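You operate a simulated robot arm through the tools that you are given. There is no shell and no other tool.

You run a simulated robot arm. Do the job below in one go: nothing can be reset, and whatever is moved stays where it is left.

TASK
Seal the bag at the sealer for its printed time and lay it in the purple tray.
Fine: push its lip under the arm first, and switch the sealer off after sealing.

It is judged by the outcome, as a careful person would: the job done as asked, and still so three seconds after it is handed in. It fails if anything else is knocked over, pushed out of place, dropped, spilled or broken. A push-on lid holds only when it is set on centred and level and pressed home; a screw cap is set on level and turned clockwise until tight.

THE ROBOT
A 7-joint arm with a two-finger gripper, fixed in place. Base frame: the origin is on the floor under the middle of its stand, x ahead of it, y to its left, z up. Readings come in m, rad, newtons and seconds.
With the tool pointing down near the work surface it reaches from about 0.34 to 0.72 m from the base axis. Its first joint turns from -1.152 to 1.152 rad. Payload 2.45 kg.
Tool frame: the origin (TCP) lies between the finger pads and is the grasp point; the fingertips stand 0.026 m ahead of it; z points along the fingers, y is the line along which they close. The gripper opens to 0.096 m; its body begins 0.069 m behind the TCP.
Orientation is told as [roll, pitch, yaw] about the base's x, y, z axes, in that order, counted from this pose: with the fingers straight down and closing along the base's y, the tool's x points along the base's -x, its y along +y and its z along -z.

THE INTERFACE
- The arm moves only by the tool jog_arm. Its argument "commands" is a list that holds one entry, the list of rows, each a list of 7 numbers: the shift along the tool's x, y, z in mm, then the turn, a rotation vector about the tool's x, y, z in rad, then the gripper command, from -1 (shut) to 1 (fully open), values between in proportion. In form: [[[x, y, z, ax, ay, az, claw], ...]]. A call has 1 to 20 rows; each row shifts and turns the commanded pose from where the row before left it, along the tool's axes as they then stand. Rows are played at 5 a second. More than 0.05 m and 0.15 rad between two rows, or a gripper value outside its range, and nothing of the call is played. A pose out of reach is approached as far as the arm can. The call stops where the force on the tool passes 40 N (or 10 N more than at its start, if that is more) or the arm is blocked; 0.2 s more then pass. Each finger travels about 0.05 m/s and halts on what it meets, pressing with about 39 N; the grip force reading is that of the motor and also rises with nothing between the fingers. The clock runs only during rows and for 0.2 s after the last one: add rows that do not move to give the fingers time. It gives the time, the measured TCP pose, the force on the tool (base axes), the opening and the grip force at its end, in the units of the frame above (readings bear some noise), with the torque about the TCP (base axes, N m) and any sound that the robot's microphone picked up.
- Cameras (640 x 400 px; columns grow to the right, rows downward): "scene" is fixed at [0.166, -0.3968, 1.4155]; the picture's right is [0.74, -0.68, 0.00], its down [-0.44, -0.48, -0.76] and it looks along [0.51, 0.56, -0.65] (base axes); focal length 214 px, centre (320, 200). "wrist" rides on the gripper at [0.082, 0.003, -0.098] in the tool frame; the picture's right is [-0.04, 1.00, 0.00], its down [-0.73, -0.03, -0.68] and it looks along [-0.68, -0.03, 0.73] (tool axes); focal length 256 px, centre (320, 200). There is no depth. A picture from a camera that has moved, and an enlarged one, comes with that camera's place and axes in the base frame and with its lens.
- snapshot(camera): a new picture of that camera. It takes no simulated time.
- enlarge(camera, box): a new picture of the part [left, top, right, bottom] of that camera's present view, enlarged. It takes no simulated time.
- job_done(): hands the job in; it is judged then, once.

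Places have to be worked out from the pictures, the camera data and where the tool is seen. Open the gripper and draw the arm clear of the work before you hand the job in, unless the task says otherwise.

The tools are called after "Request:" as a command line: name --argument value ..., lists and objects as JSON in quotes. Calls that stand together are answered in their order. jog_arm: Moves the arm, as the interface text tells. Its arguments: {"type":"object","properties":{"commands":{"type":"array"}},"required":["commands"]} The other tools are called the same way: snapshot (camera) takes a picture; enlarge (camera, box) takes an enlarged picture of a part of a camera's view; job_done () hands the job in.

At the start:

```text
clock: 0.0
position: [0.4053, -0.2209, 1.2767]
ee_rot: [-0.001, 0.0, -0.001]
contact_force: [-0.6, -0.6, -0.2]
ft_torque: [0.01, 0.02, -0.01]
opening: 0.0961
grip_force: 0.0
```

scene: 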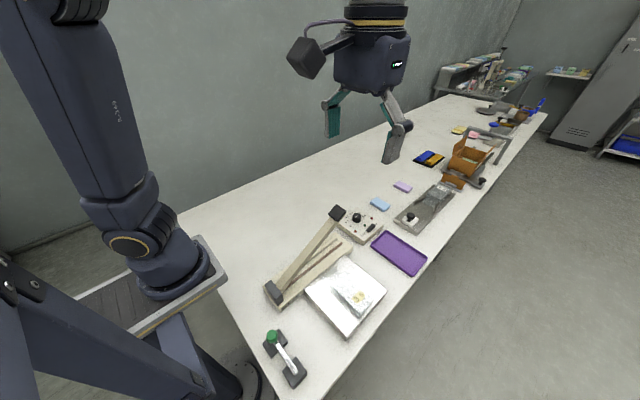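
wrist: 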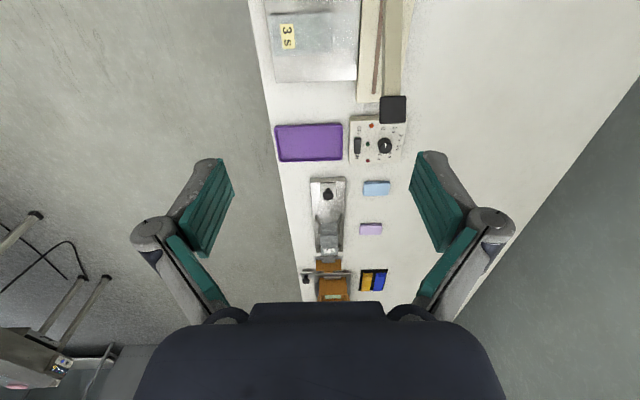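

I'll look closely at the sealer, the bag, and the control box before I move anything.

Request:
enlarge --camera "scene" --box '[240, 190, 440, 350]'

Request:
enlarge --camera "wrist" --box '[250, 0, 430, 180]'

Request:
enlarge --camera "scene" --box '[320, 190, 400, 250]'

```text
2.50 times, centred on (340, 270) of scene
camera zoom: at [0.166, -0.3968, 1.4155], right [0.74, -0.68, 0.0], down [-0.44, -0.48, -0.76], along [0.51, 0.56, -0.65], focal length 536 px, centre (270, 25)
```

zoom: 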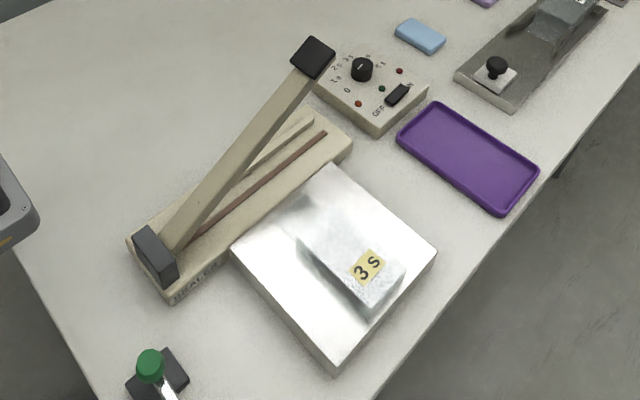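

```text
2.22 times, centred on (340, 90) of wrist
camera zoom: at [0.3255, -0.2188, 1.3746], right [0.04, 1.0, 0.0], down [0.73, -0.03, 0.68], along [0.68, -0.03, -0.73], focal length 569 px, centre (276, 444)
```

zoom: 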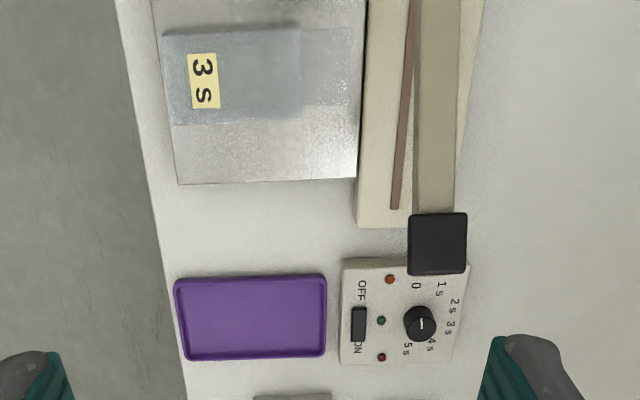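

```text
6.67 times, centred on (360, 220) of scene
camera zoom: at [0.166, -0.3968, 1.4155], right [0.74, -0.68, 0.0], down [-0.44, -0.48, -0.76], along [0.51, 0.56, -0.65], focal length 1430 px, centre (53, 67)
```

zoom: 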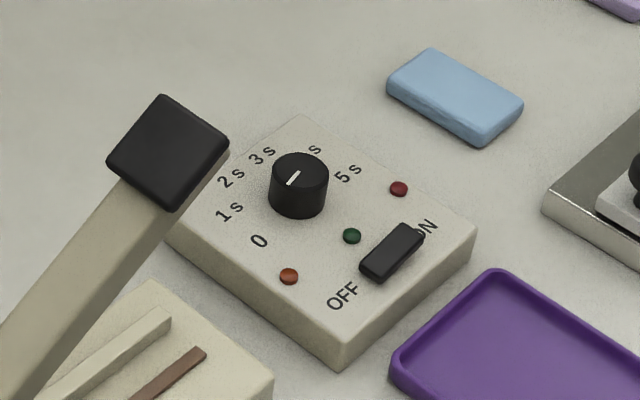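

The label reads 3 s, and the dial looks set to 0. I'll zoom in more on the dial, the bag and the sealer arm from here, since pictures cost no time.

Request:
enlarge --camera "wrist" --box '[340, 110, 412, 170]'

Request:
enlarge --camera "scene" --box '[300, 250, 400, 340]'

Request:
enlarge --camera "scene" --box '[255, 195, 365, 315]'

Request:
enlarge --camera "wrist" --box '[255, 0, 365, 90]'

```text
6.67 times, centred on (376, 140) of wrist
camera zoom: at [0.3255, -0.2188, 1.3746], right [0.04, 1.0, 0.0], down [0.73, -0.03, 0.68], along [0.68, -0.03, -0.73], focal length 1707 px, centre (-53, 600)
```

zoom: 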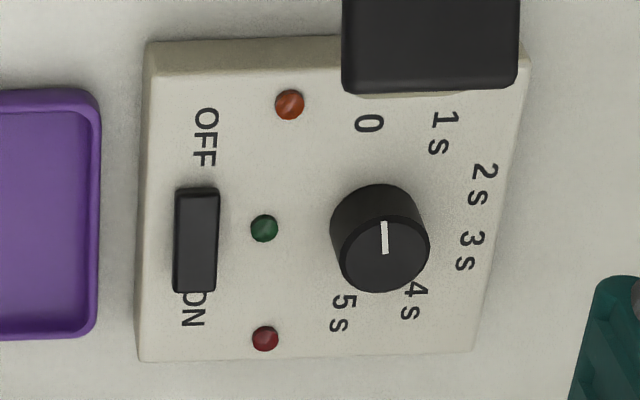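

```text
4.44 times, centred on (350, 295) of scene
camera zoom: at [0.166, -0.3968, 1.4155], right [0.74, -0.68, 0.0], down [-0.44, -0.48, -0.76], along [0.51, 0.56, -0.65], focal length 953 px, centre (187, -222)
```

zoom: 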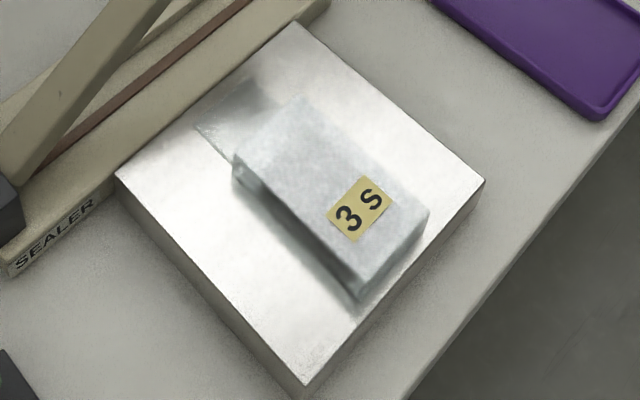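

```text
3.33 times, centred on (310, 255) of scene
camera zoom: at [0.166, -0.3968, 1.4155], right [0.74, -0.68, 0.0], down [-0.44, -0.48, -0.76], along [0.51, 0.56, -0.65], focal length 715 px, centre (353, 17)
```

zoom: 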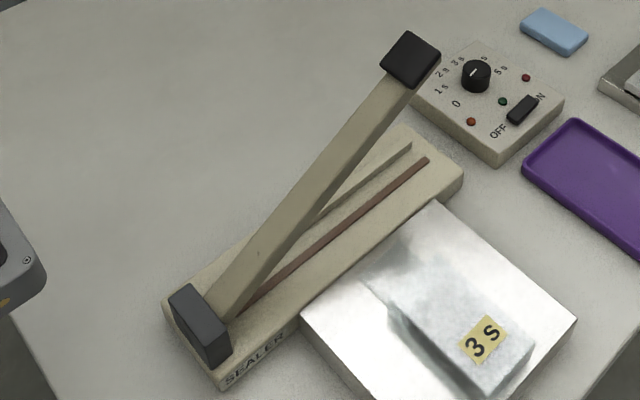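

```text
4.44 times, centred on (310, 45) of wrist
camera zoom: at [0.3255, -0.2188, 1.3746], right [0.04, 1.0, 0.0], down [0.73, -0.03, 0.68], along [0.68, -0.03, -0.73], focal length 1138 px, centre (364, 889)
```

zoom: 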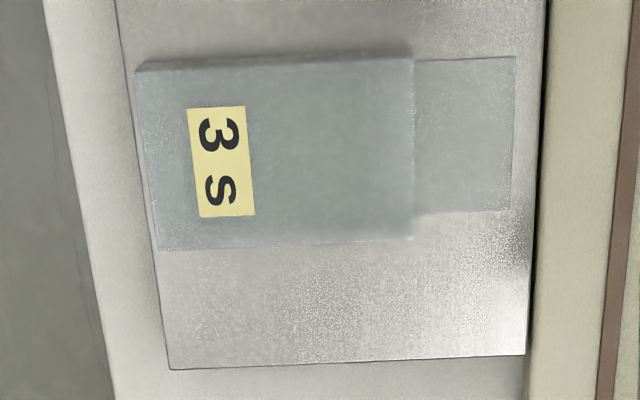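

The dial sits at 0 and the switch appears to be off. The bag's lip points toward the sealer, about 5 cm short of the brown strip. I'll lower the tool over the bag and turn it 90°, so the camera sits on the free side and looks toward the sealer.

Request:
jog_arm --commands '[[[-3, -10, 35, 0, 0, 0, 1], [-3, -10, 35, 0, 0, 0, 1], [-3, -10, 35, 0, 0, 0, 1], [-3, -10, 35, 0, 0, 0, 1], [-3, -10, 35, 0, 0, 0, 1], [0, 0, 0, 0, 0, -0.15, 1], [0, 0, 0, 0, 0, -0.15, 1], [0, 0, 0, 0, 0, -0.15, 1], [0, 0, 0, 0, 0, -0.15, 1], [0, 0, 0, 0, 0, -0.15, 1], [0, 0, 0, 0, 0, -0.15, 1], [0, 0, 0, 0, 0, -0.15, 1], [0, 0, 0, 0, 0, -0.15, 1], [0, 0, 0, 0, 0, -0.15, 1], [0, 0, 0, 0, 0, -0.15, 1], [0, 0, 0, 0, 0, -0.0708, 1]]]'

```text
clock: 3.4
position: [0.4208, -0.2721, 1.1011]
ee_rot: [-0.001, 0.0, 1.574]
contact_force: [0.0, -0.1, -0.5]
ft_torque: [-0.01, -0.02, 0.0]
opening: 0.096
grip_force: 0.1
```

The tool is in place and yawed 90°. I'll take pictures from here.

Request:
snapshot --camera "wrist"

Request:
snapshot --camera "scene"

```text
taken
camera wrist: at [0.4188, -0.3539, 1.1995], right [-1.0, 0.04, 0.0], down [0.03, 0.73, 0.68], along [0.03, 0.68, -0.73], focal length 256 px, centre (320, 200)
```

wrist: 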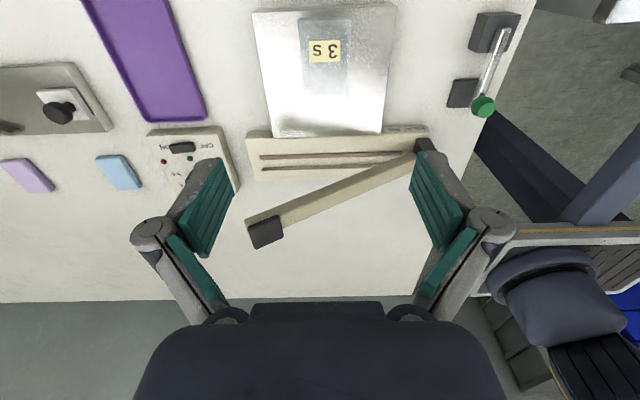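

```text
taken
```

scene: 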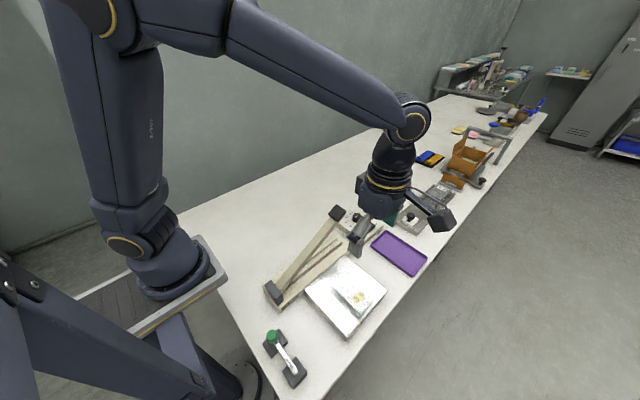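

Request:
enlarge --camera "wrist" --box '[240, 0, 440, 140]'

Request:
enlarge --camera "wrist" --box '[230, 110, 450, 260]'

Request:
enlarge --camera "wrist" --box '[140, 110, 250, 200]'

```text
2.86 times, centred on (340, 70) of wrist
camera zoom: at [0.4188, -0.3539, 1.1995], right [-1.0, 0.04, 0.0], down [0.03, 0.73, 0.68], along [0.03, 0.68, -0.73], focal length 731 px, centre (263, 571)
```

zoom: 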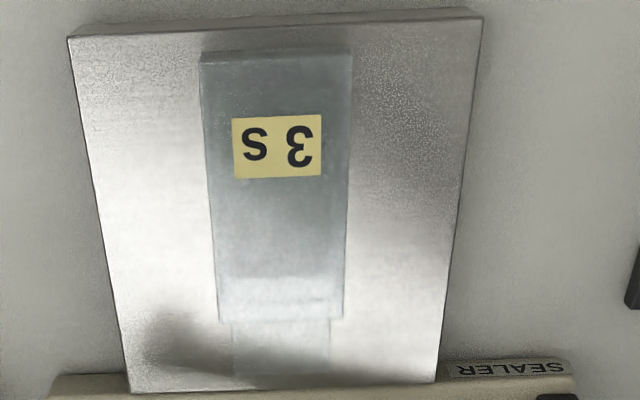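

```text
2.67 times, centred on (340, 185) of wrist
camera zoom: at [0.4188, -0.3539, 1.1995], right [-1.0, 0.04, 0.0], down [0.03, 0.73, 0.68], along [0.03, 0.68, -0.73], focal length 683 px, centre (267, 240)
```

zoom: 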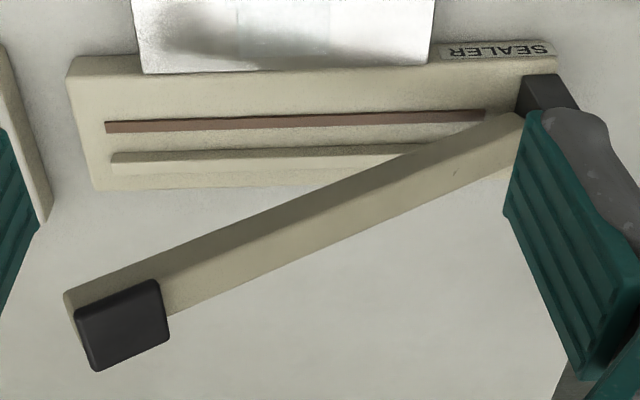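

```text
4.44 times, centred on (195, 155) of wrist
camera zoom: at [0.4188, -0.3539, 1.1995], right [-1.0, 0.04, 0.0], down [0.03, 0.73, 0.68], along [0.03, 0.68, -0.73], focal length 1138 px, centre (876, 400)
```

zoom: 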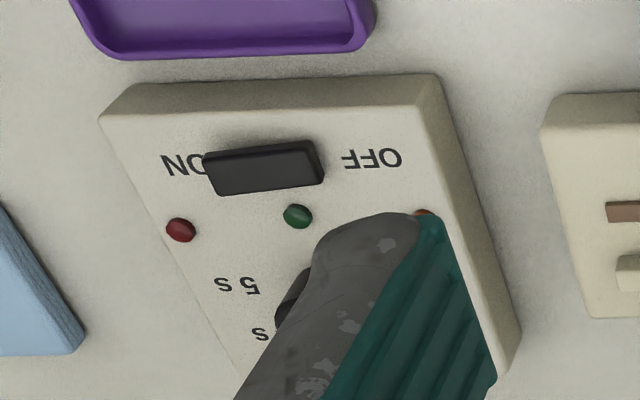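

I can now see the whole sealer: the brown heating strip, a beige stop rail behind it, and the arm hinged at the near end. Next I'll move the tool in front of the control box to get a clear view of the dial and switch.

Request:
jog_arm --commands '[[[-14.4, -40, 16, 0, 0, 0, 1], [-14.4, -40, 16, 0, 0, 0, 1], [-14.4, -40, 16, 0, 0, 0, 1], [-14.4, -40, 16, 0, 0, 0, 1], [-14.4, -40, 16, 0, 0, 0, 1], [0, 0, 0, 0, 0, 0, 1]]]'

Request:
snapshot --camera "wrist"

Request:
enlarge --camera "wrist" --box '[220, 100, 420, 260]'

Request:
snapshot --camera "scene"

```text
clock: 4.8
position: [0.6213, -0.1996, 1.0218]
ee_rot: [0.0, 0.0, 1.569]
contact_force: [0.4, 0.4, -0.4]
ft_torque: [0.04, 0.01, -0.03]
opening: 0.096
grip_force: 0.0
```

```text
taken
camera wrist: at [0.6186, -0.2814, 1.1207], right [-1.0, 0.04, 0.0], down [0.03, 0.73, 0.68], along [0.03, 0.68, -0.73], focal length 256 px, centre (320, 200)
```

wrist: 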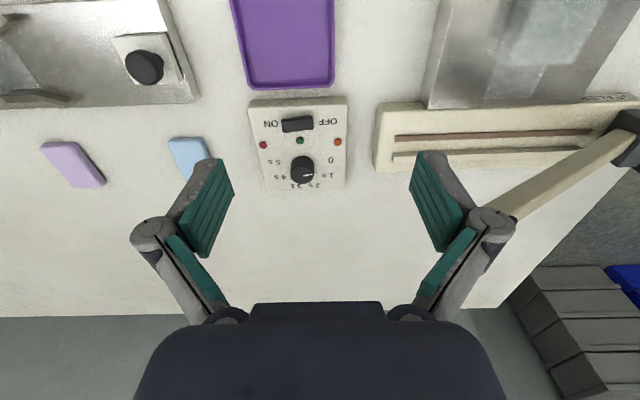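

```text
2.50 times, centred on (320, 180) of wrist
camera zoom: at [0.6186, -0.2814, 1.1207], right [-1.0, 0.04, 0.0], down [0.03, 0.73, 0.68], along [0.03, 0.68, -0.73], focal length 640 px, centre (320, 250)
```

zoom: 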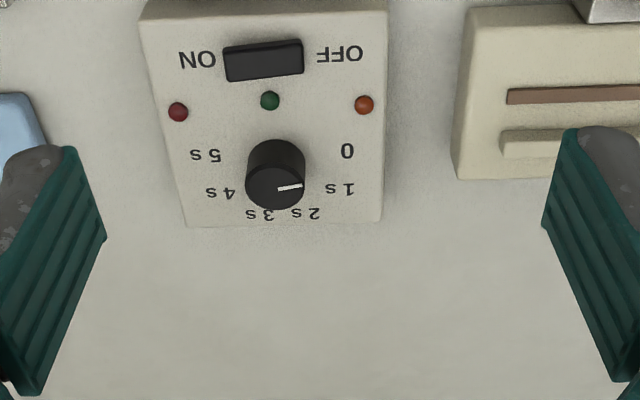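

```text
taken
```

scene: 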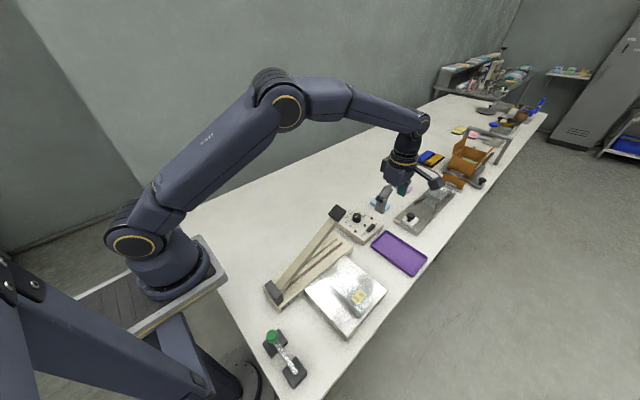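

Combining this view with the first one puts the top of the knob at about (0.648, -0.079, 0.854) and the box top at z≈0.831. The marks are about 40° apart and the pointer is on 0, so 3 s needs a turn of about 120° clockwise. I'll move above the knob and yaw 30° further, so I can make the turn in two 60° grips with the camera clear of the sealer handle.

Request:
jog_arm --commands '[[[-40.2, -9, 0, 0, 0, 0, 1], [-40.2, -9, 0, 0, 0, 0, 1], [-40.2, -9, 0, 0, 0, 0, 1], [0, 0, 30, 0, 0, 0, 0.25], [0, 0, 30, 0, 0, 0, 0.25], [0, 0, 20, 0, 0, 0, 0.25], [0, 0, 0, 0, 0, 0, 0.25]]]'

Request:
snapshot --camera "wrist"

Request:
enlarge --camera "wrist" --box '[220, 80, 420, 220]'

Request:
enlarge --camera "scene" --box '[300, 140, 440, 260]'

```text
clock: 6.4
position: [0.6483, -0.0811, 0.9416]
ee_rot: [0.0, 0.0, 1.571]
contact_force: [0.1, -0.4, 0.4]
ft_torque: [-0.02, -0.01, -0.03]
opening: 0.0599
grip_force: 0.0
```

```text
taken
camera wrist: at [0.6457, -0.1618, 1.0396], right [-1.0, 0.04, 0.0], down [0.03, 0.73, 0.68], along [0.03, 0.68, -0.73], focal length 256 px, centre (320, 200)
```

wrist: 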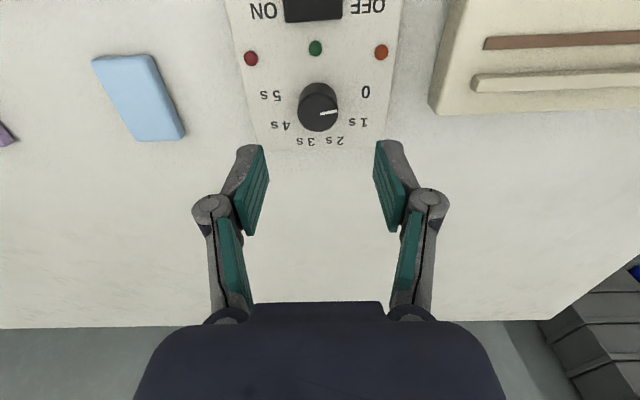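

```text
2.86 times, centred on (320, 150) of wrist
camera zoom: at [0.6457, -0.1618, 1.0396], right [-1.0, 0.04, 0.0], down [0.03, 0.73, 0.68], along [0.03, 0.68, -0.73], focal length 731 px, centre (320, 343)
```

zoom: 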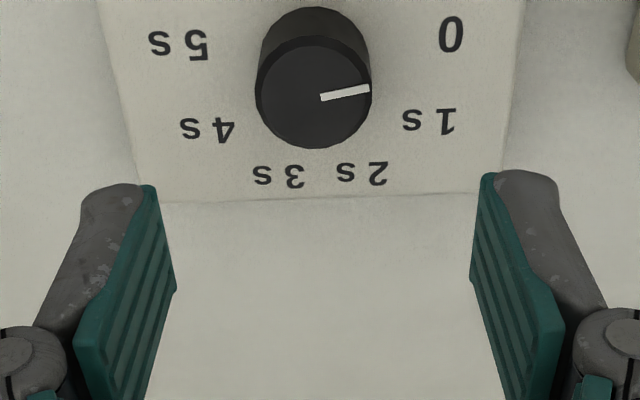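

```text
3.33 times, centred on (370, 200) of scene
camera zoom: at [0.166, -0.3968, 1.4155], right [0.74, -0.68, 0.0], down [-0.44, -0.48, -0.76], along [0.51, 0.56, -0.65], focal length 715 px, centre (153, 200)
```

zoom: 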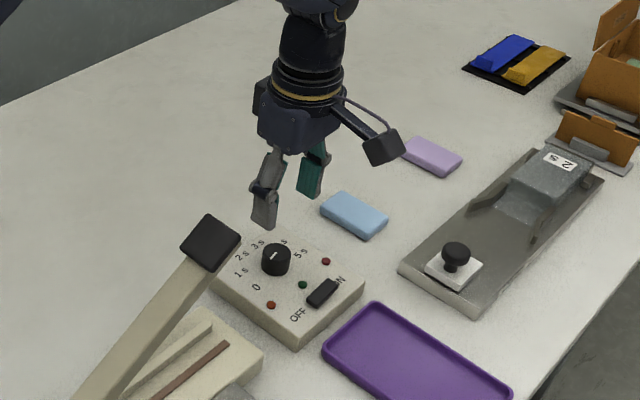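

The refined knob centre is (0.651, -0.077), with its top at z≈0.851, and the fingers straddle it. I'll centre, yaw 30° further and lower around the knob, keeping the tips about 7 mm above the box.

Request:
jog_arm --commands '[[[-4, -2.7, 0, 0, 0, 0, 0.25], [0, 0, 0, 0, 0, -0.1309, 0.25], [0, 0, 0, 0, 0, -0.1309, 0.25], [0, 0, 0, 0, 0, -0.1309, 0.25], [0, 0, 0, 0, 0, -0.1309, 0.25], [0, 0, 20, 0, 0, 0, 0.25], [0, 0, 20, 0, 0, 0, 0.25], [0, 0, 15, 0, 0, 0, 0.25], [0, 0, 0, 0, 0, 0, 0.25]]]'

Request:
snapshot --camera "wrist"

Request:
enlarge --camera "scene" --box '[300, 150, 420, 260]'

```text
clock: 8.4
position: [0.651, -0.0758, 0.8869]
ee_rot: [0.001, 0.0, 2.094]
contact_force: [0.0, 0.3, 0.1]
ft_torque: [0.03, 0.03, 0.03]
opening: 0.0602
grip_force: 0.0
```

```text
taken
camera wrist: at [0.6896, -0.148, 0.9842], right [-0.89, -0.46, 0.0], down [-0.34, 0.65, 0.68], along [-0.31, 0.6, -0.73], focal length 256 px, centre (320, 200)
```

wrist: 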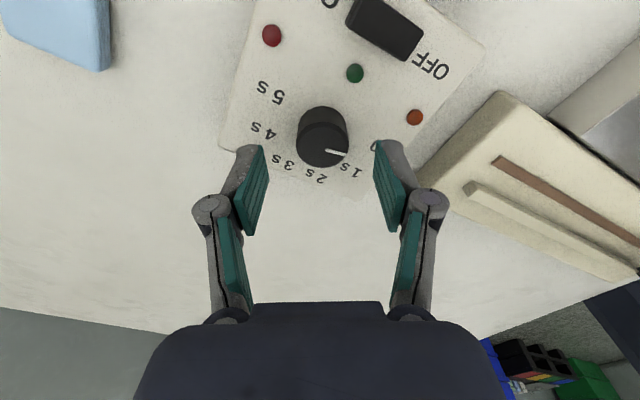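

```text
3.64 times, centred on (360, 205) of scene
camera zoom: at [0.166, -0.3968, 1.4155], right [0.74, -0.68, 0.0], down [-0.44, -0.48, -0.76], along [0.51, 0.56, -0.65], focal length 780 px, centre (174, 182)
```

zoom: 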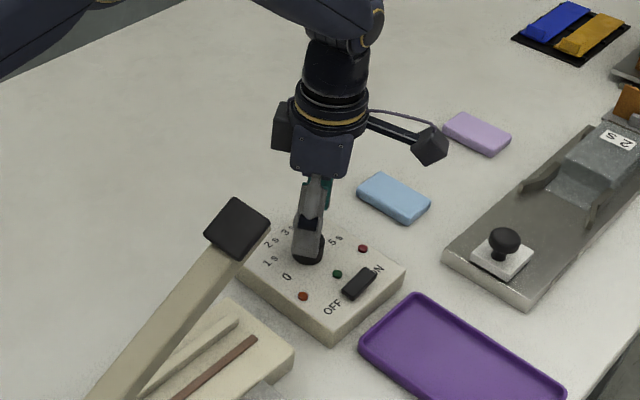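

The knob lies on the tool axis. I'll lower the last 23 mm and close on it.

Request:
jog_arm --commands '[[[0, 0, 12, 0, 0, 0, 0.25], [0, 0, 11, 0, 0, 0, 0.25], [0, 0, 0, 0, 0, 0, 0.25], [0, 0, 0, 0, 0, 0, -0.2], [0, 0, 0, 0, 0, 0, -0.5], [0, 0, 0, 0, 0, 0, -0.7], [0, 0, 0, 0, 0, 0, -0.7]]]'

Request:
snapshot --camera "wrist"

```text
clock: 10.0
position: [0.6501, -0.0763, 0.8626]
ee_rot: [0.004, -0.001, 2.092]
contact_force: [-11.3, -4.7, 2.8]
ft_torque: [-0.1, 0.43, -0.03]
opening: 0.0316
grip_force: 44.5
```

```text
taken
camera wrist: at [0.6887, -0.1486, 0.961], right [-0.89, -0.46, 0.0], down [-0.34, 0.65, 0.68], along [-0.32, 0.6, -0.73], focal length 256 px, centre (320, 200)
```

wrist: 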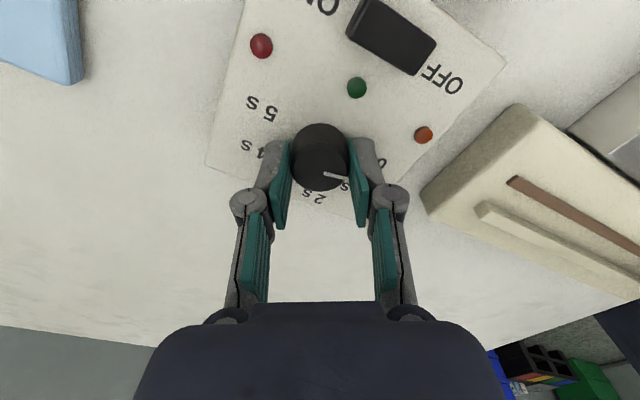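

I'm holding the knob, with an opening of 31.6 mm and a small side load. I'll shift 1 mm to relieve that load and turn 60° clockwise.

Request:
jog_arm --commands '[[[0, 1, 0, 0, 0, 0, -0.7], [0, 0, 0, 0, 0, 0.1309, -0.7], [0, 0, 0, 0, 0, 0.1309, -0.7], [0, 0, 0, 0, 0, 0.1309, -0.7], [0, 0, 0, 0, 0, 0.1309, -0.7], [0, 0, 0, 0, 0, 0.1309, -0.7], [0, 0, 0, 0, 0, 0.1309, -0.7], [0, 0, 0, 0, 0, 0.1309, -0.7], [0, 0, 0, 0, 0, 0.1309, -0.7], [0, 0, 0, 0, 0, 0, -0.7]]]'

Request:
snapshot --camera "wrist"

Request:
enlarge --camera "scene" --box '[300, 150, 420, 260]'

```text
clock: 12.2
position: [0.6496, -0.0766, 0.8634]
ee_rot: [-0.001, -0.002, 1.045]
contact_force: [1.3, -5.5, -12.6]
ft_torque: [-0.63, 0.09, -0.01]
opening: 0.0315
grip_force: 45.1
```

```text
taken
camera wrist: at [0.6075, -0.1453, 0.9611], right [-0.84, 0.54, 0.0], down [0.39, 0.62, 0.68], along [0.36, 0.57, -0.73], focal length 256 px, centre (320, 200)
```

wrist: 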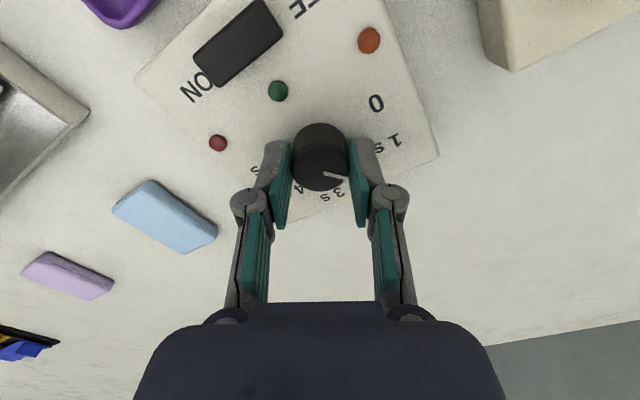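

```text
3.64 times, centred on (360, 205) of scene
camera zoom: at [0.1663, -0.3969, 1.4154], right [0.74, -0.68, 0.0], down [-0.44, -0.48, -0.76], along [0.51, 0.56, -0.65], focal length 780 px, centre (174, 182)
```

zoom: 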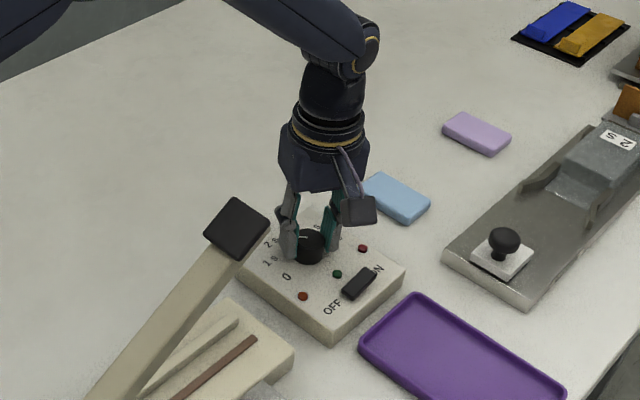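

The knob turned with the gripper by 60°, to about 1.5 on the dial. I'll open, lift slightly, yaw back and regrip for the second 60°.

Request:
jog_arm --commands '[[[0, 0, 0, 0, 0, 0, 0.04], [0, 0, 0, 0, 0, 0, 0.04], [0, 0, -14, 0, 0, 0, 0.04], [0, 0, 0, 0, 0, -0.1309, 0.04], [0, 0, 0, 0, 0, -0.1309, 0.04], [0, 0, 0, 0, 0, -0.1309, 0.04], [0, 0, 0, 0, 0, -0.1309, 0.04], [0, 0, 0, 0, 0, -0.1309, 0.04], [0, 0, 0, 0, 0, -0.1309, 0.04], [0, 0, 0, 0, 0, -0.1309, 0.04], [0, 0, 0, 0, 0, -0.1309, 0.04], [0, 0, 0, 0, 0, 0, 0.04]]]'

Request:
snapshot --camera "wrist"

Request:
enlarge --camera "wrist" --box '[240, 60, 420, 200]'

```text
clock: 14.8
position: [0.6505, -0.0751, 0.8773]
ee_rot: [0.0, -0.002, 2.096]
contact_force: [-0.3, -0.4, 0.2]
ft_torque: [-0.01, 0.04, 0.01]
opening: 0.0499
grip_force: 0.1
```

```text
taken
camera wrist: at [0.689, -0.1486, 0.9756], right [-0.88, -0.47, 0.0], down [-0.34, 0.65, 0.68], along [-0.32, 0.6, -0.73], focal length 256 px, centre (320, 200)
```

wrist: 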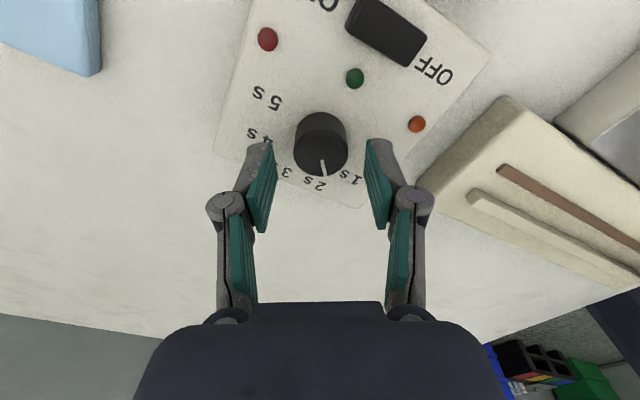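

```text
2.86 times, centred on (330, 130) of wrist
camera zoom: at [0.689, -0.1486, 0.9756], right [-0.88, -0.47, 0.0], down [-0.34, 0.65, 0.68], along [-0.32, 0.6, -0.73], focal length 731 px, centre (291, 400)
```

zoom: 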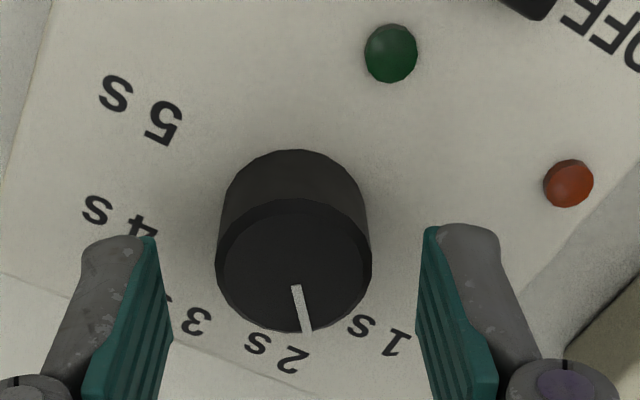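

The pointer now reads about 51°, close to the expected 50°, so another 59° to 60° brings it to 3 s. I'll lower, regrip and turn.

Request:
jog_arm --commands '[[[0.8, 1.5, 13.5, 0, 0, 0, 0.04], [0, 0, 0, 0, 0, 0, 0.04], [0, 0, 0, 0, 0, 0, -0.5], [0, 0, 0, 0, 0, 0, -0.7], [0, 0, 0, 0, 0, 0, -0.7], [0, 0, 0, 0, 0, 0.13, -0.7], [0, 0, 0, 0, 0, 0.13, -0.7], [0, 0, 0, 0, 0, 0.13, -0.7], [0, 0, 0, 0, 0, 0.13, -0.7], [0, 0, 0, 0, 0, 0.13, -0.7], [0, 0, 0, 0, 0, 0.13, -0.7], [0, 0, 0, 0, 0, 0.13, -0.7], [0, 0, 0, 0, 0, 0.13, -0.7], [0, 0, 0, 0, 0, 0, -0.7]]]'

Request:
snapshot --camera "wrist"

Request:
enlarge --camera "scene" --box '[320, 190, 400, 250]'

```text
clock: 17.8
position: [0.6496, -0.0767, 0.8637]
ee_rot: [-0.002, -0.001, 1.054]
contact_force: [12.7, 4.3, 1.6]
ft_torque: [-0.04, -0.19, -0.01]
opening: 0.031
grip_force: 45.8
```

```text
taken
camera wrist: at [0.6074, -0.1463, 0.9621], right [-0.85, 0.53, 0.0], down [0.39, 0.62, 0.68], along [0.36, 0.58, -0.73], focal length 256 px, centre (320, 200)
```

wrist: 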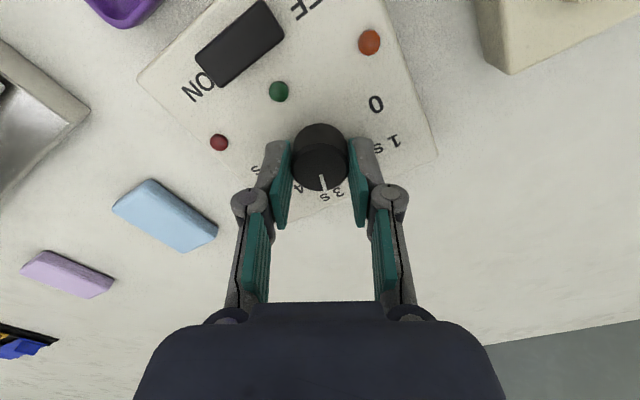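

```text
6.67 times, centred on (360, 220) of scene
camera zoom: at [0.1663, -0.3967, 1.4155], right [0.74, -0.68, 0.0], down [-0.44, -0.48, -0.76], along [0.51, 0.56, -0.65], focal length 1430 px, centre (53, 67)
```

zoom: 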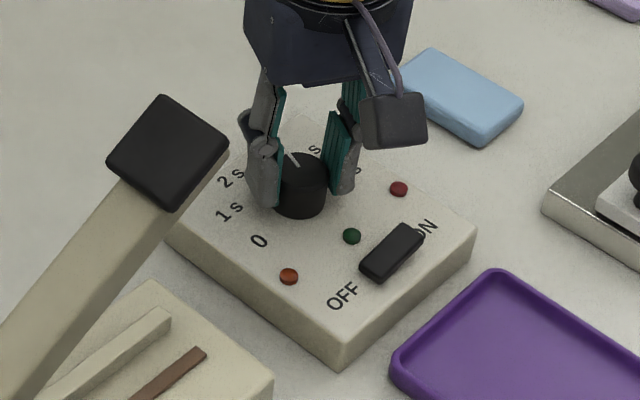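

The pointer is now near 3 s. I'll release, lift clear, and read the dial closely.

Request:
jog_arm --commands '[[[0, 0, 0, 0, 0, 0, 0.04], [0, 0, 0, 0, 0, 0, 0.04], [0, 0, -25, 0, 0, 0, 0.04], [0, 0, -35, 0, 0, -0.13, 0.04], [0, 0, 0, 0, 0, -0.13, 0.04], [0, 0, 0, 0, 0, -0.13, 0.04], [0, 0, 0, 0, 0, -0.127, 0.04], [0, 0, 0, 0, 0, 0, 0.04]]]'

Request:
enlarge --camera "wrist" --box '[220, 40, 420, 180]'

Request:
enlarge --camera "scene" --box '[320, 190, 400, 250]'

```text
clock: 19.6
position: [0.65, -0.0778, 0.9232]
ee_rot: [0.0, 0.001, 1.572]
contact_force: [-0.2, -0.2, -0.3]
ft_torque: [0.01, -0.01, 0.01]
opening: 0.0501
grip_force: 0.1
```

```text
2.86 times, centred on (320, 110) of wrist
camera zoom: at [0.6467, -0.159, 1.0216], right [-1.0, 0.04, 0.0], down [0.03, 0.73, 0.68], along [0.03, 0.68, -0.73], focal length 731 px, centre (320, 457)
```

zoom: 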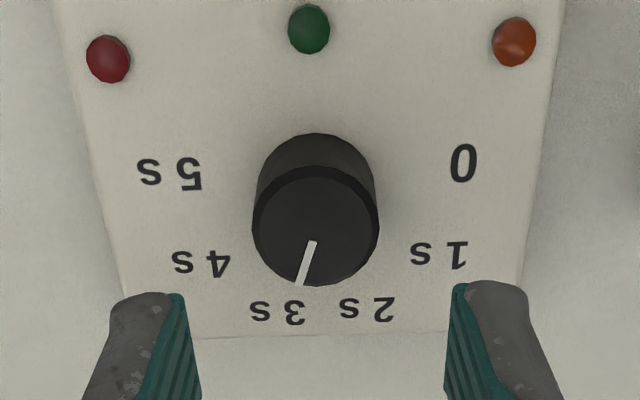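

```text
6.67 times, centred on (360, 220) of scene
camera zoom: at [0.166, -0.3968, 1.4155], right [0.74, -0.68, 0.0], down [-0.44, -0.48, -0.76], along [0.51, 0.56, -0.65], focal length 1430 px, centre (53, 67)
```

zoom: 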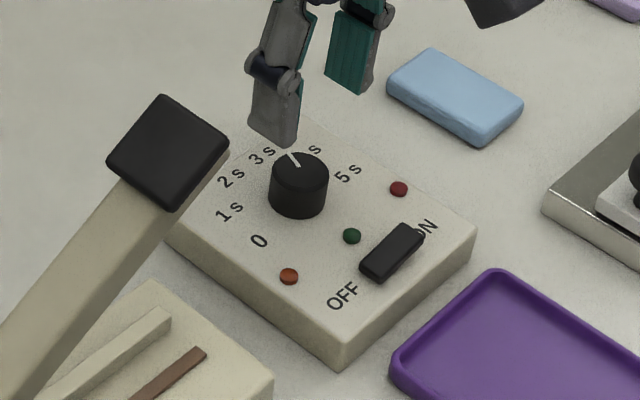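

The dial now points at 3 s. Next comes pushing the lip under the arm, so I'll move clear of the sealer arm and around to a spot over the bag for a close look.

Request:
jog_arm --commands '[[[0, 0, -30, 0, 0, 0, 0.5], [0, 0, -30, 0, 0, 0, 1], [40, 10, 0, 0, 0, 0, 1], [40, 10, 0, 0, 0, 0, 1], [40, 10, 0, 0, 0, 0, 1], [40, 10, 0, 0, 0, 0, 1], [40, 10, 0, 0, 0, 0, 1], [5.5, 46, 0, 0, 0, 0, 1], [5.5, 46, 0, 0, 0, 0, 1], [5.5, 46, 0, 0, 0, 0, 1], [5.5, 46, 0, 0, 0, 0, 1], [0, 0, 0, 0, 0, 0, 1]]]'

Request:
snapshot --camera "wrist"

Request:
enlarge --camera "wrist" --box '[230, 40, 430, 180]'

Request:
enlarge --camera "scene" --box '[310, 250, 390, 310]'

```text
clock: 22.2
position: [0.4147, -0.3009, 0.9836]
ee_rot: [0.0, 0.0, 1.571]
contact_force: [0.7, 0.0, 0.3]
ft_torque: [-0.03, 0.01, 0.01]
opening: 0.0961
grip_force: 0.1
```

```text
taken
camera wrist: at [0.4125, -0.3816, 1.0817], right [-1.0, 0.04, 0.0], down [0.03, 0.73, 0.68], along [0.03, 0.68, -0.73], focal length 256 px, centre (320, 200)
```

wrist: 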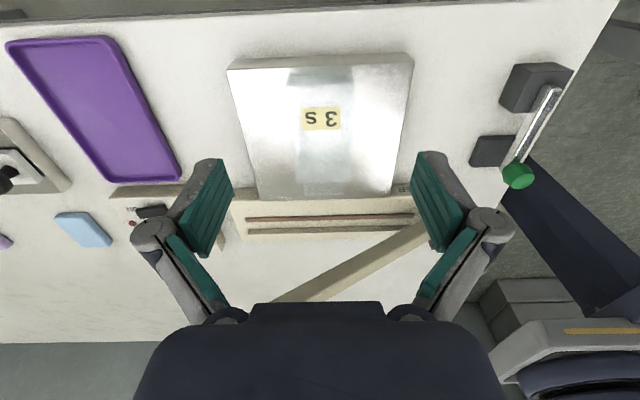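

```text
2.86 times, centred on (330, 110) of wrist
camera zoom: at [0.4125, -0.3816, 1.0817], right [-1.0, 0.04, 0.0], down [0.03, 0.73, 0.68], along [0.03, 0.68, -0.73], focal length 731 px, centre (291, 457)
```

zoom: 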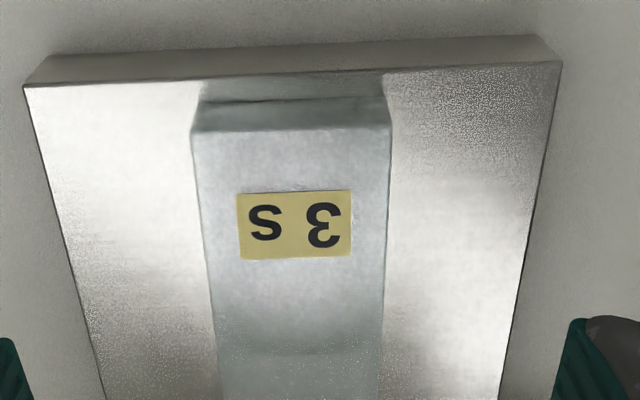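

```text
6.67 times, centred on (350, 280) of scene
camera zoom: at [0.166, -0.3968, 1.4155], right [0.74, -0.68, 0.0], down [-0.44, -0.48, -0.76], along [0.51, 0.56, -0.65], focal length 1430 px, centre (120, -333)
```

zoom: 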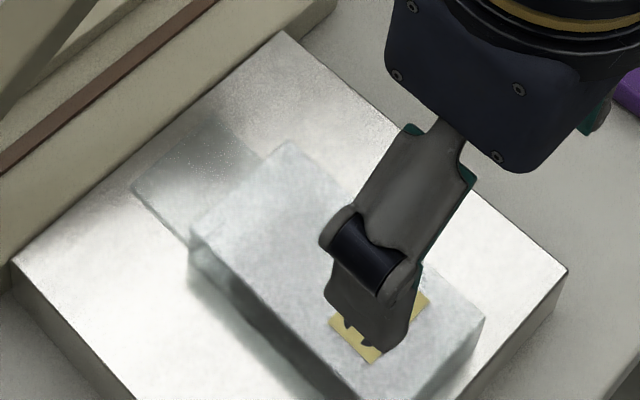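

The bag body spans x≈0.386 to 0.444 and y≈-0.309 to -0.204. Its top is at z≈0.861, and the plate is level with the sealer strip at about 0.832. I'll lower the open fingers astride the rear part of the bag, then grip it lightly so it slides straight under the arm.

Request:
jog_arm --commands '[[[-6.5, 0, 30, 0, 0, 0, 1], [-6.5, 0, 30, 0, 0, 0, 1], [-6.5, 0, 30, 0, 0, 0, 1], [-6.5, 0, 27, 0, 0, 0, 1], [0, 0, 0, 0, 0, 0, 1]]]'

Request:
snapshot --camera "wrist"

Request:
enlarge --camera "scene" --box '[290, 220, 400, 310]'

```text
clock: 23.4
position: [0.4151, -0.2731, 0.8675]
ee_rot: [0.001, 0.001, 1.571]
contact_force: [-0.1, -1.1, 1.0]
ft_torque: [0.0, -0.03, 0.02]
opening: 0.096
grip_force: 0.3
```

```text
taken
camera wrist: at [0.413, -0.3555, 0.9652], right [-1.0, 0.04, 0.0], down [0.03, 0.73, 0.68], along [0.03, 0.68, -0.73], focal length 256 px, centre (320, 200)
```

wrist: 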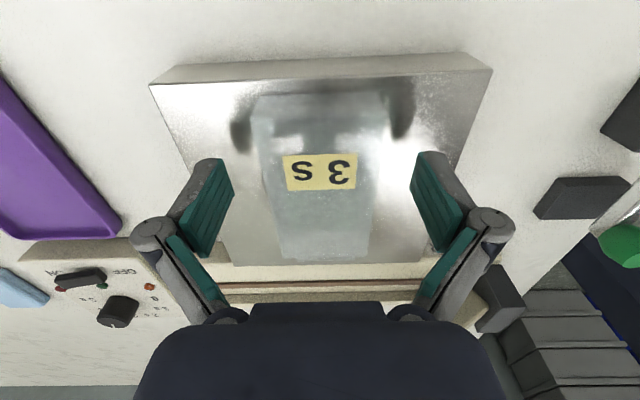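

```text
4.44 times, centred on (345, 265) of scene
camera zoom: at [0.166, -0.3968, 1.4155], right [0.74, -0.68, 0.0], down [-0.44, -0.48, -0.76], along [0.51, 0.56, -0.65], focal length 953 px, centre (209, -89)
```

zoom: 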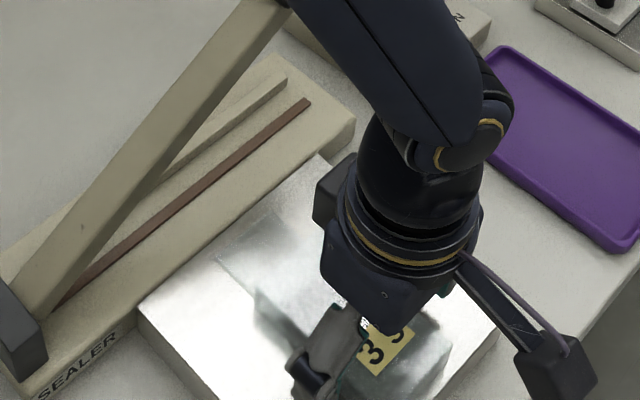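

The fingers straddle the bag evenly. I'll close gently to just under its width and check the grip.

Request:
jog_arm --commands '[[[0, 0, 0, 0, 0, 0, 0.5], [0, 0, 0, 0, 0, 0, 0.25], [0, 0, 0, 0, 0, 0, 0.16], [0, 0, 0, 0, 0, 0, 0.16], [0, 0, 0, 0, 0, 0, 0.16]]]'

Request:
snapshot --camera "wrist"

```text
clock: 24.6
position: [0.4157, -0.2731, 0.8683]
ee_rot: [0.0, 0.0, 1.572]
contact_force: [-1.3, -0.6, 3.2]
ft_torque: [0.24, -0.03, 0.01]
opening: 0.0576
grip_force: 38.6
```

```text
taken
camera wrist: at [0.4131, -0.3556, 0.9659], right [-1.0, 0.04, 0.0], down [0.03, 0.73, 0.68], along [0.03, 0.68, -0.73], focal length 256 px, centre (320, 200)
```

wrist: 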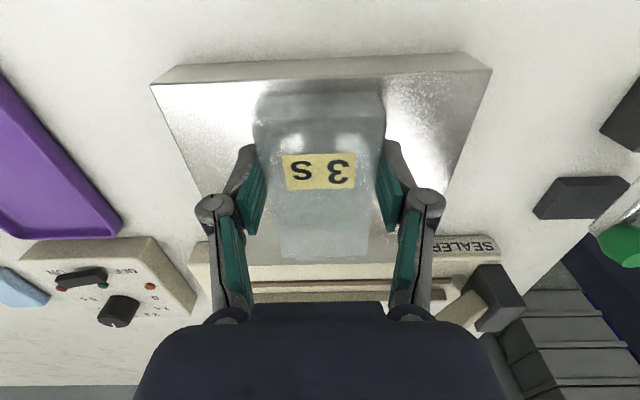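

The bag is gripped at 57.6 mm with very little side load. I'll slide it straight toward the sealer 45 mm in small steps, then look.

Request:
jog_arm --commands '[[[-5, 0, 0, 0, 0, 0, 0.16], [-5, 0, 0, 0, 0, 0, 0.16], [-5, 0, 0, 0, 0, 0, 0.16], [-5, 0, 0, 0, 0, 0, 0.16], [-5, 0, 0, 0, 0, 0, 0.16], [-5, 0, 0, 0, 0, 0, 0.16], [-5, 0, 0, 0, 0, 0, 0.16], [-5, 0, 0, 0, 0, 0, 0.16], [-5, 0, 0, 0, 0, 0, 0.16], [0, 0, 0, 0, 0, 0, 0.16]]]'

Request:
snapshot --camera "wrist"

Request:
enlarge --camera "wrist" --box '[230, 150, 410, 310]'

Request:
enlarge --camera "scene" --box '[280, 210, 380, 300]'

```text
clock: 26.8
position: [0.4149, -0.2282, 0.8665]
ee_rot: [0.0, 0.001, 1.573]
contact_force: [0.5, -4.2, 14.4]
ft_torque: [-0.11, -0.06, 0.02]
opening: 0.0578
grip_force: 39.3
```

```text
taken
camera wrist: at [0.4131, -0.3095, 0.9651], right [-1.0, 0.04, 0.0], down [0.03, 0.73, 0.68], along [0.03, 0.68, -0.73], focal length 256 px, centre (320, 200)
```

wrist: 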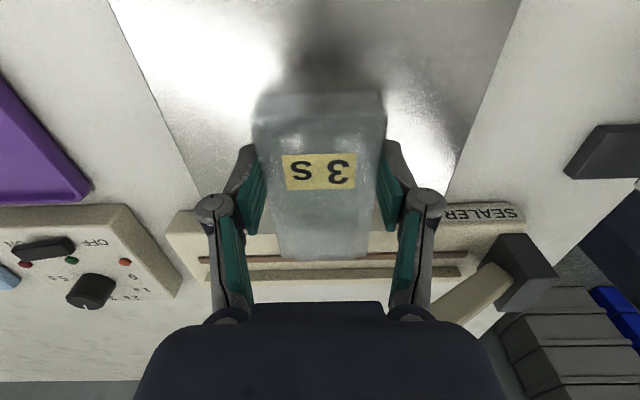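

```text
2.50 times, centred on (320, 230) of wrist
camera zoom: at [0.4131, -0.3095, 0.9651], right [-1.0, 0.04, 0.0], down [0.03, 0.73, 0.68], along [0.03, 0.68, -0.73], focal length 640 px, centre (320, 125)
```

zoom: 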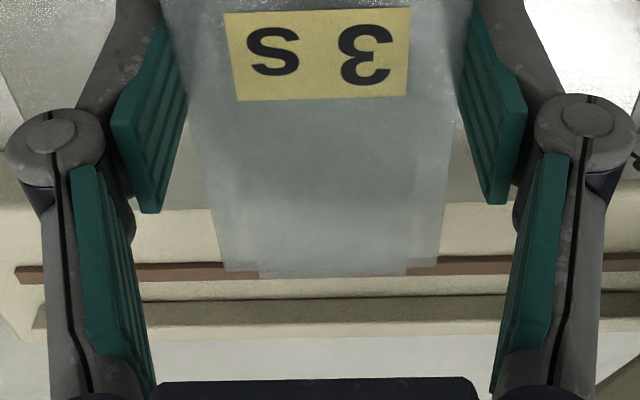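

```text
4.44 times, centred on (330, 255) of scene
camera zoom: at [0.1658, -0.3968, 1.4155], right [0.74, -0.68, 0.0], down [-0.44, -0.48, -0.76], along [0.51, 0.56, -0.65], focal length 953 px, centre (276, -44)
```

zoom: 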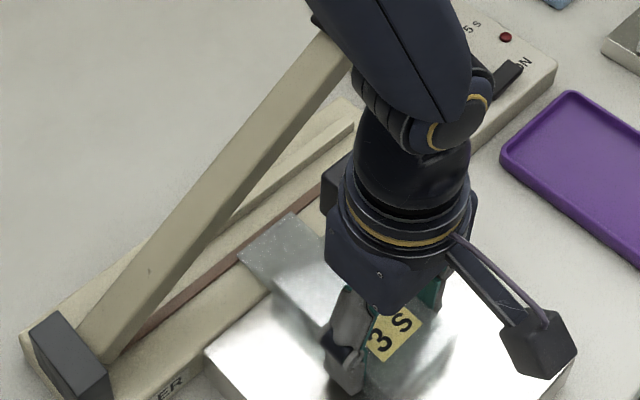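

The lip end has just reached the brown strip, and a small upward load is showing. I'll relieve it by raising 1 mm, then advance another 11 mm so the lip spans the strip, stopping short of the rail.

Request:
jog_arm --commands '[[[0, 0, -1, 0, 0, 0, 0.16], [-3, 0, 0, 0, 0, 0, 0.16], [-3, 0, 0, 0, 0, 0, 0.16], [-3, 0, 0, 0, 0, 0, 0.16], [-2, 0, 0, 0, 0, 0, 0.16], [0, 0, 0, 0, 0, 0, 0.16]]]'

Request:
enlarge --camera "wrist" --box '[230, 150, 410, 310]'

Request:
enlarge --camera "scene" --box '[290, 220, 370, 290]'

```text
clock: 28.2
position: [0.4147, -0.2176, 0.8681]
ee_rot: [0.001, 0.0, 1.57]
contact_force: [0.0, -0.4, 0.7]
ft_torque: [0.01, -0.03, 0.03]
opening: 0.0577
grip_force: 39.2
```

```text
2.50 times, centred on (320, 230) of wrist
camera zoom: at [0.4128, -0.2989, 0.9657], right [-1.0, 0.04, 0.0], down [0.03, 0.73, 0.68], along [0.03, 0.68, -0.73], focal length 640 px, centre (320, 125)
```

zoom: 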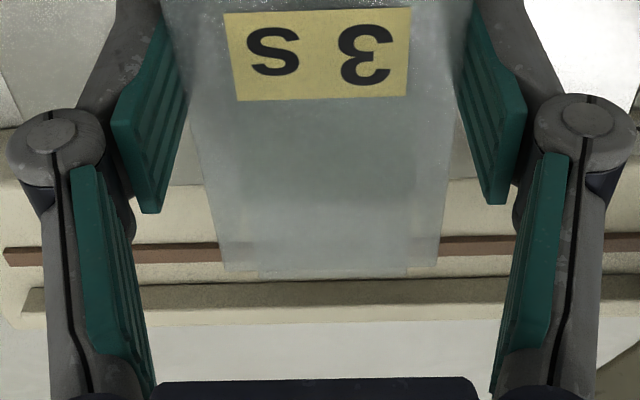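

```text
5.71 times, centred on (330, 255) of scene
camera zoom: at [0.166, -0.3968, 1.4155], right [0.74, -0.68, 0.0], down [-0.44, -0.48, -0.76], along [0.51, 0.56, -0.65], focal length 1226 px, centre (263, -114)
```

zoom: 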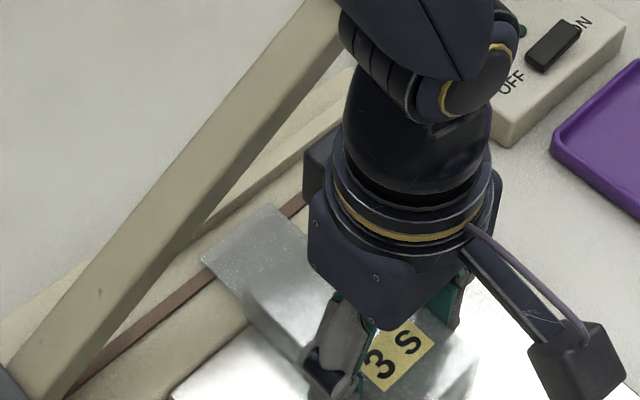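

The forces are near zero and the lip now spans the strip. I'll nudge it 2.5 mm further for margin, then open the fingers and lift straight up.

Request:
jog_arm --commands '[[[-2.5, 0, 0, 0, 0, 0, 0.16], [0, 0, 0, 0, 0, 0, 0.16], [0, 0, 0, 0, 0, 0, 0.6], [0, 0, 0, 0, 0, 0, 0.8], [0, 0, 0, 0, 0, 0, 0.8], [0, 0, -30, 0, 0, 0, 0.8], [0, 0, -40, 0, 0, 0, 0.8], [20, 0, -40, 0, 0, 0, 0.8], [20, 0, -20, 0, 0, 0, 0.8], [0, 0, 0, 0, 0, 0, 0.8]]]'

Request:
snapshot --camera "wrist"

Request:
enlarge --camera "wrist" --box '[230, 60, 430, 200]'

Request:
enlarge --camera "scene" --box '[280, 210, 380, 310]'

```text
clock: 30.4
position: [0.4157, -0.2556, 0.9972]
ee_rot: [-0.001, 0.0, 1.57]
contact_force: [-0.1, -0.7, -0.7]
ft_torque: [0.02, -0.01, 0.01]
opening: 0.0862
grip_force: 0.0
```

```text
taken
camera wrist: at [0.4132, -0.3364, 1.0957], right [-1.0, 0.04, 0.0], down [0.03, 0.73, 0.68], along [0.03, 0.68, -0.73], focal length 256 px, centre (320, 200)
```

wrist: 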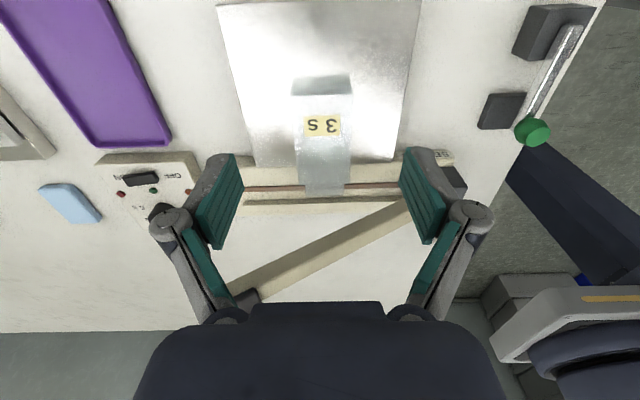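

```text
2.86 times, centred on (330, 130) of wrist
camera zoom: at [0.4132, -0.3364, 1.0957], right [-1.0, 0.04, 0.0], down [0.03, 0.73, 0.68], along [0.03, 0.68, -0.73], focal length 731 px, centre (291, 400)
```

zoom: 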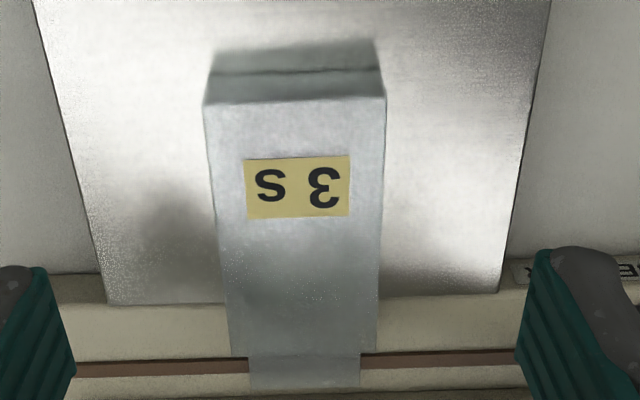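

```text
4.00 times, centred on (330, 260) of scene
camera zoom: at [0.166, -0.3968, 1.4155], right [0.74, -0.68, 0.0], down [-0.44, -0.48, -0.76], along [0.51, 0.56, -0.65], focal length 858 px, centre (280, -40)
```

zoom: 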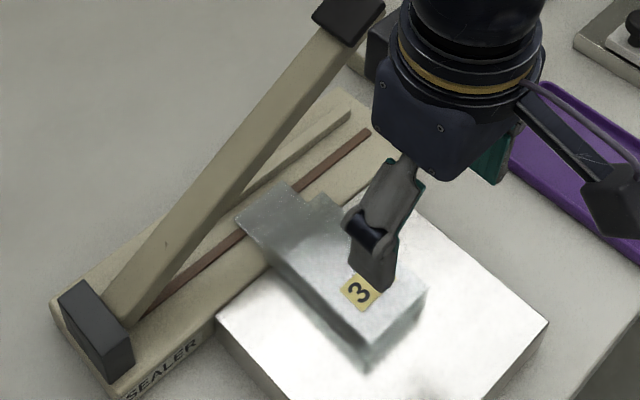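

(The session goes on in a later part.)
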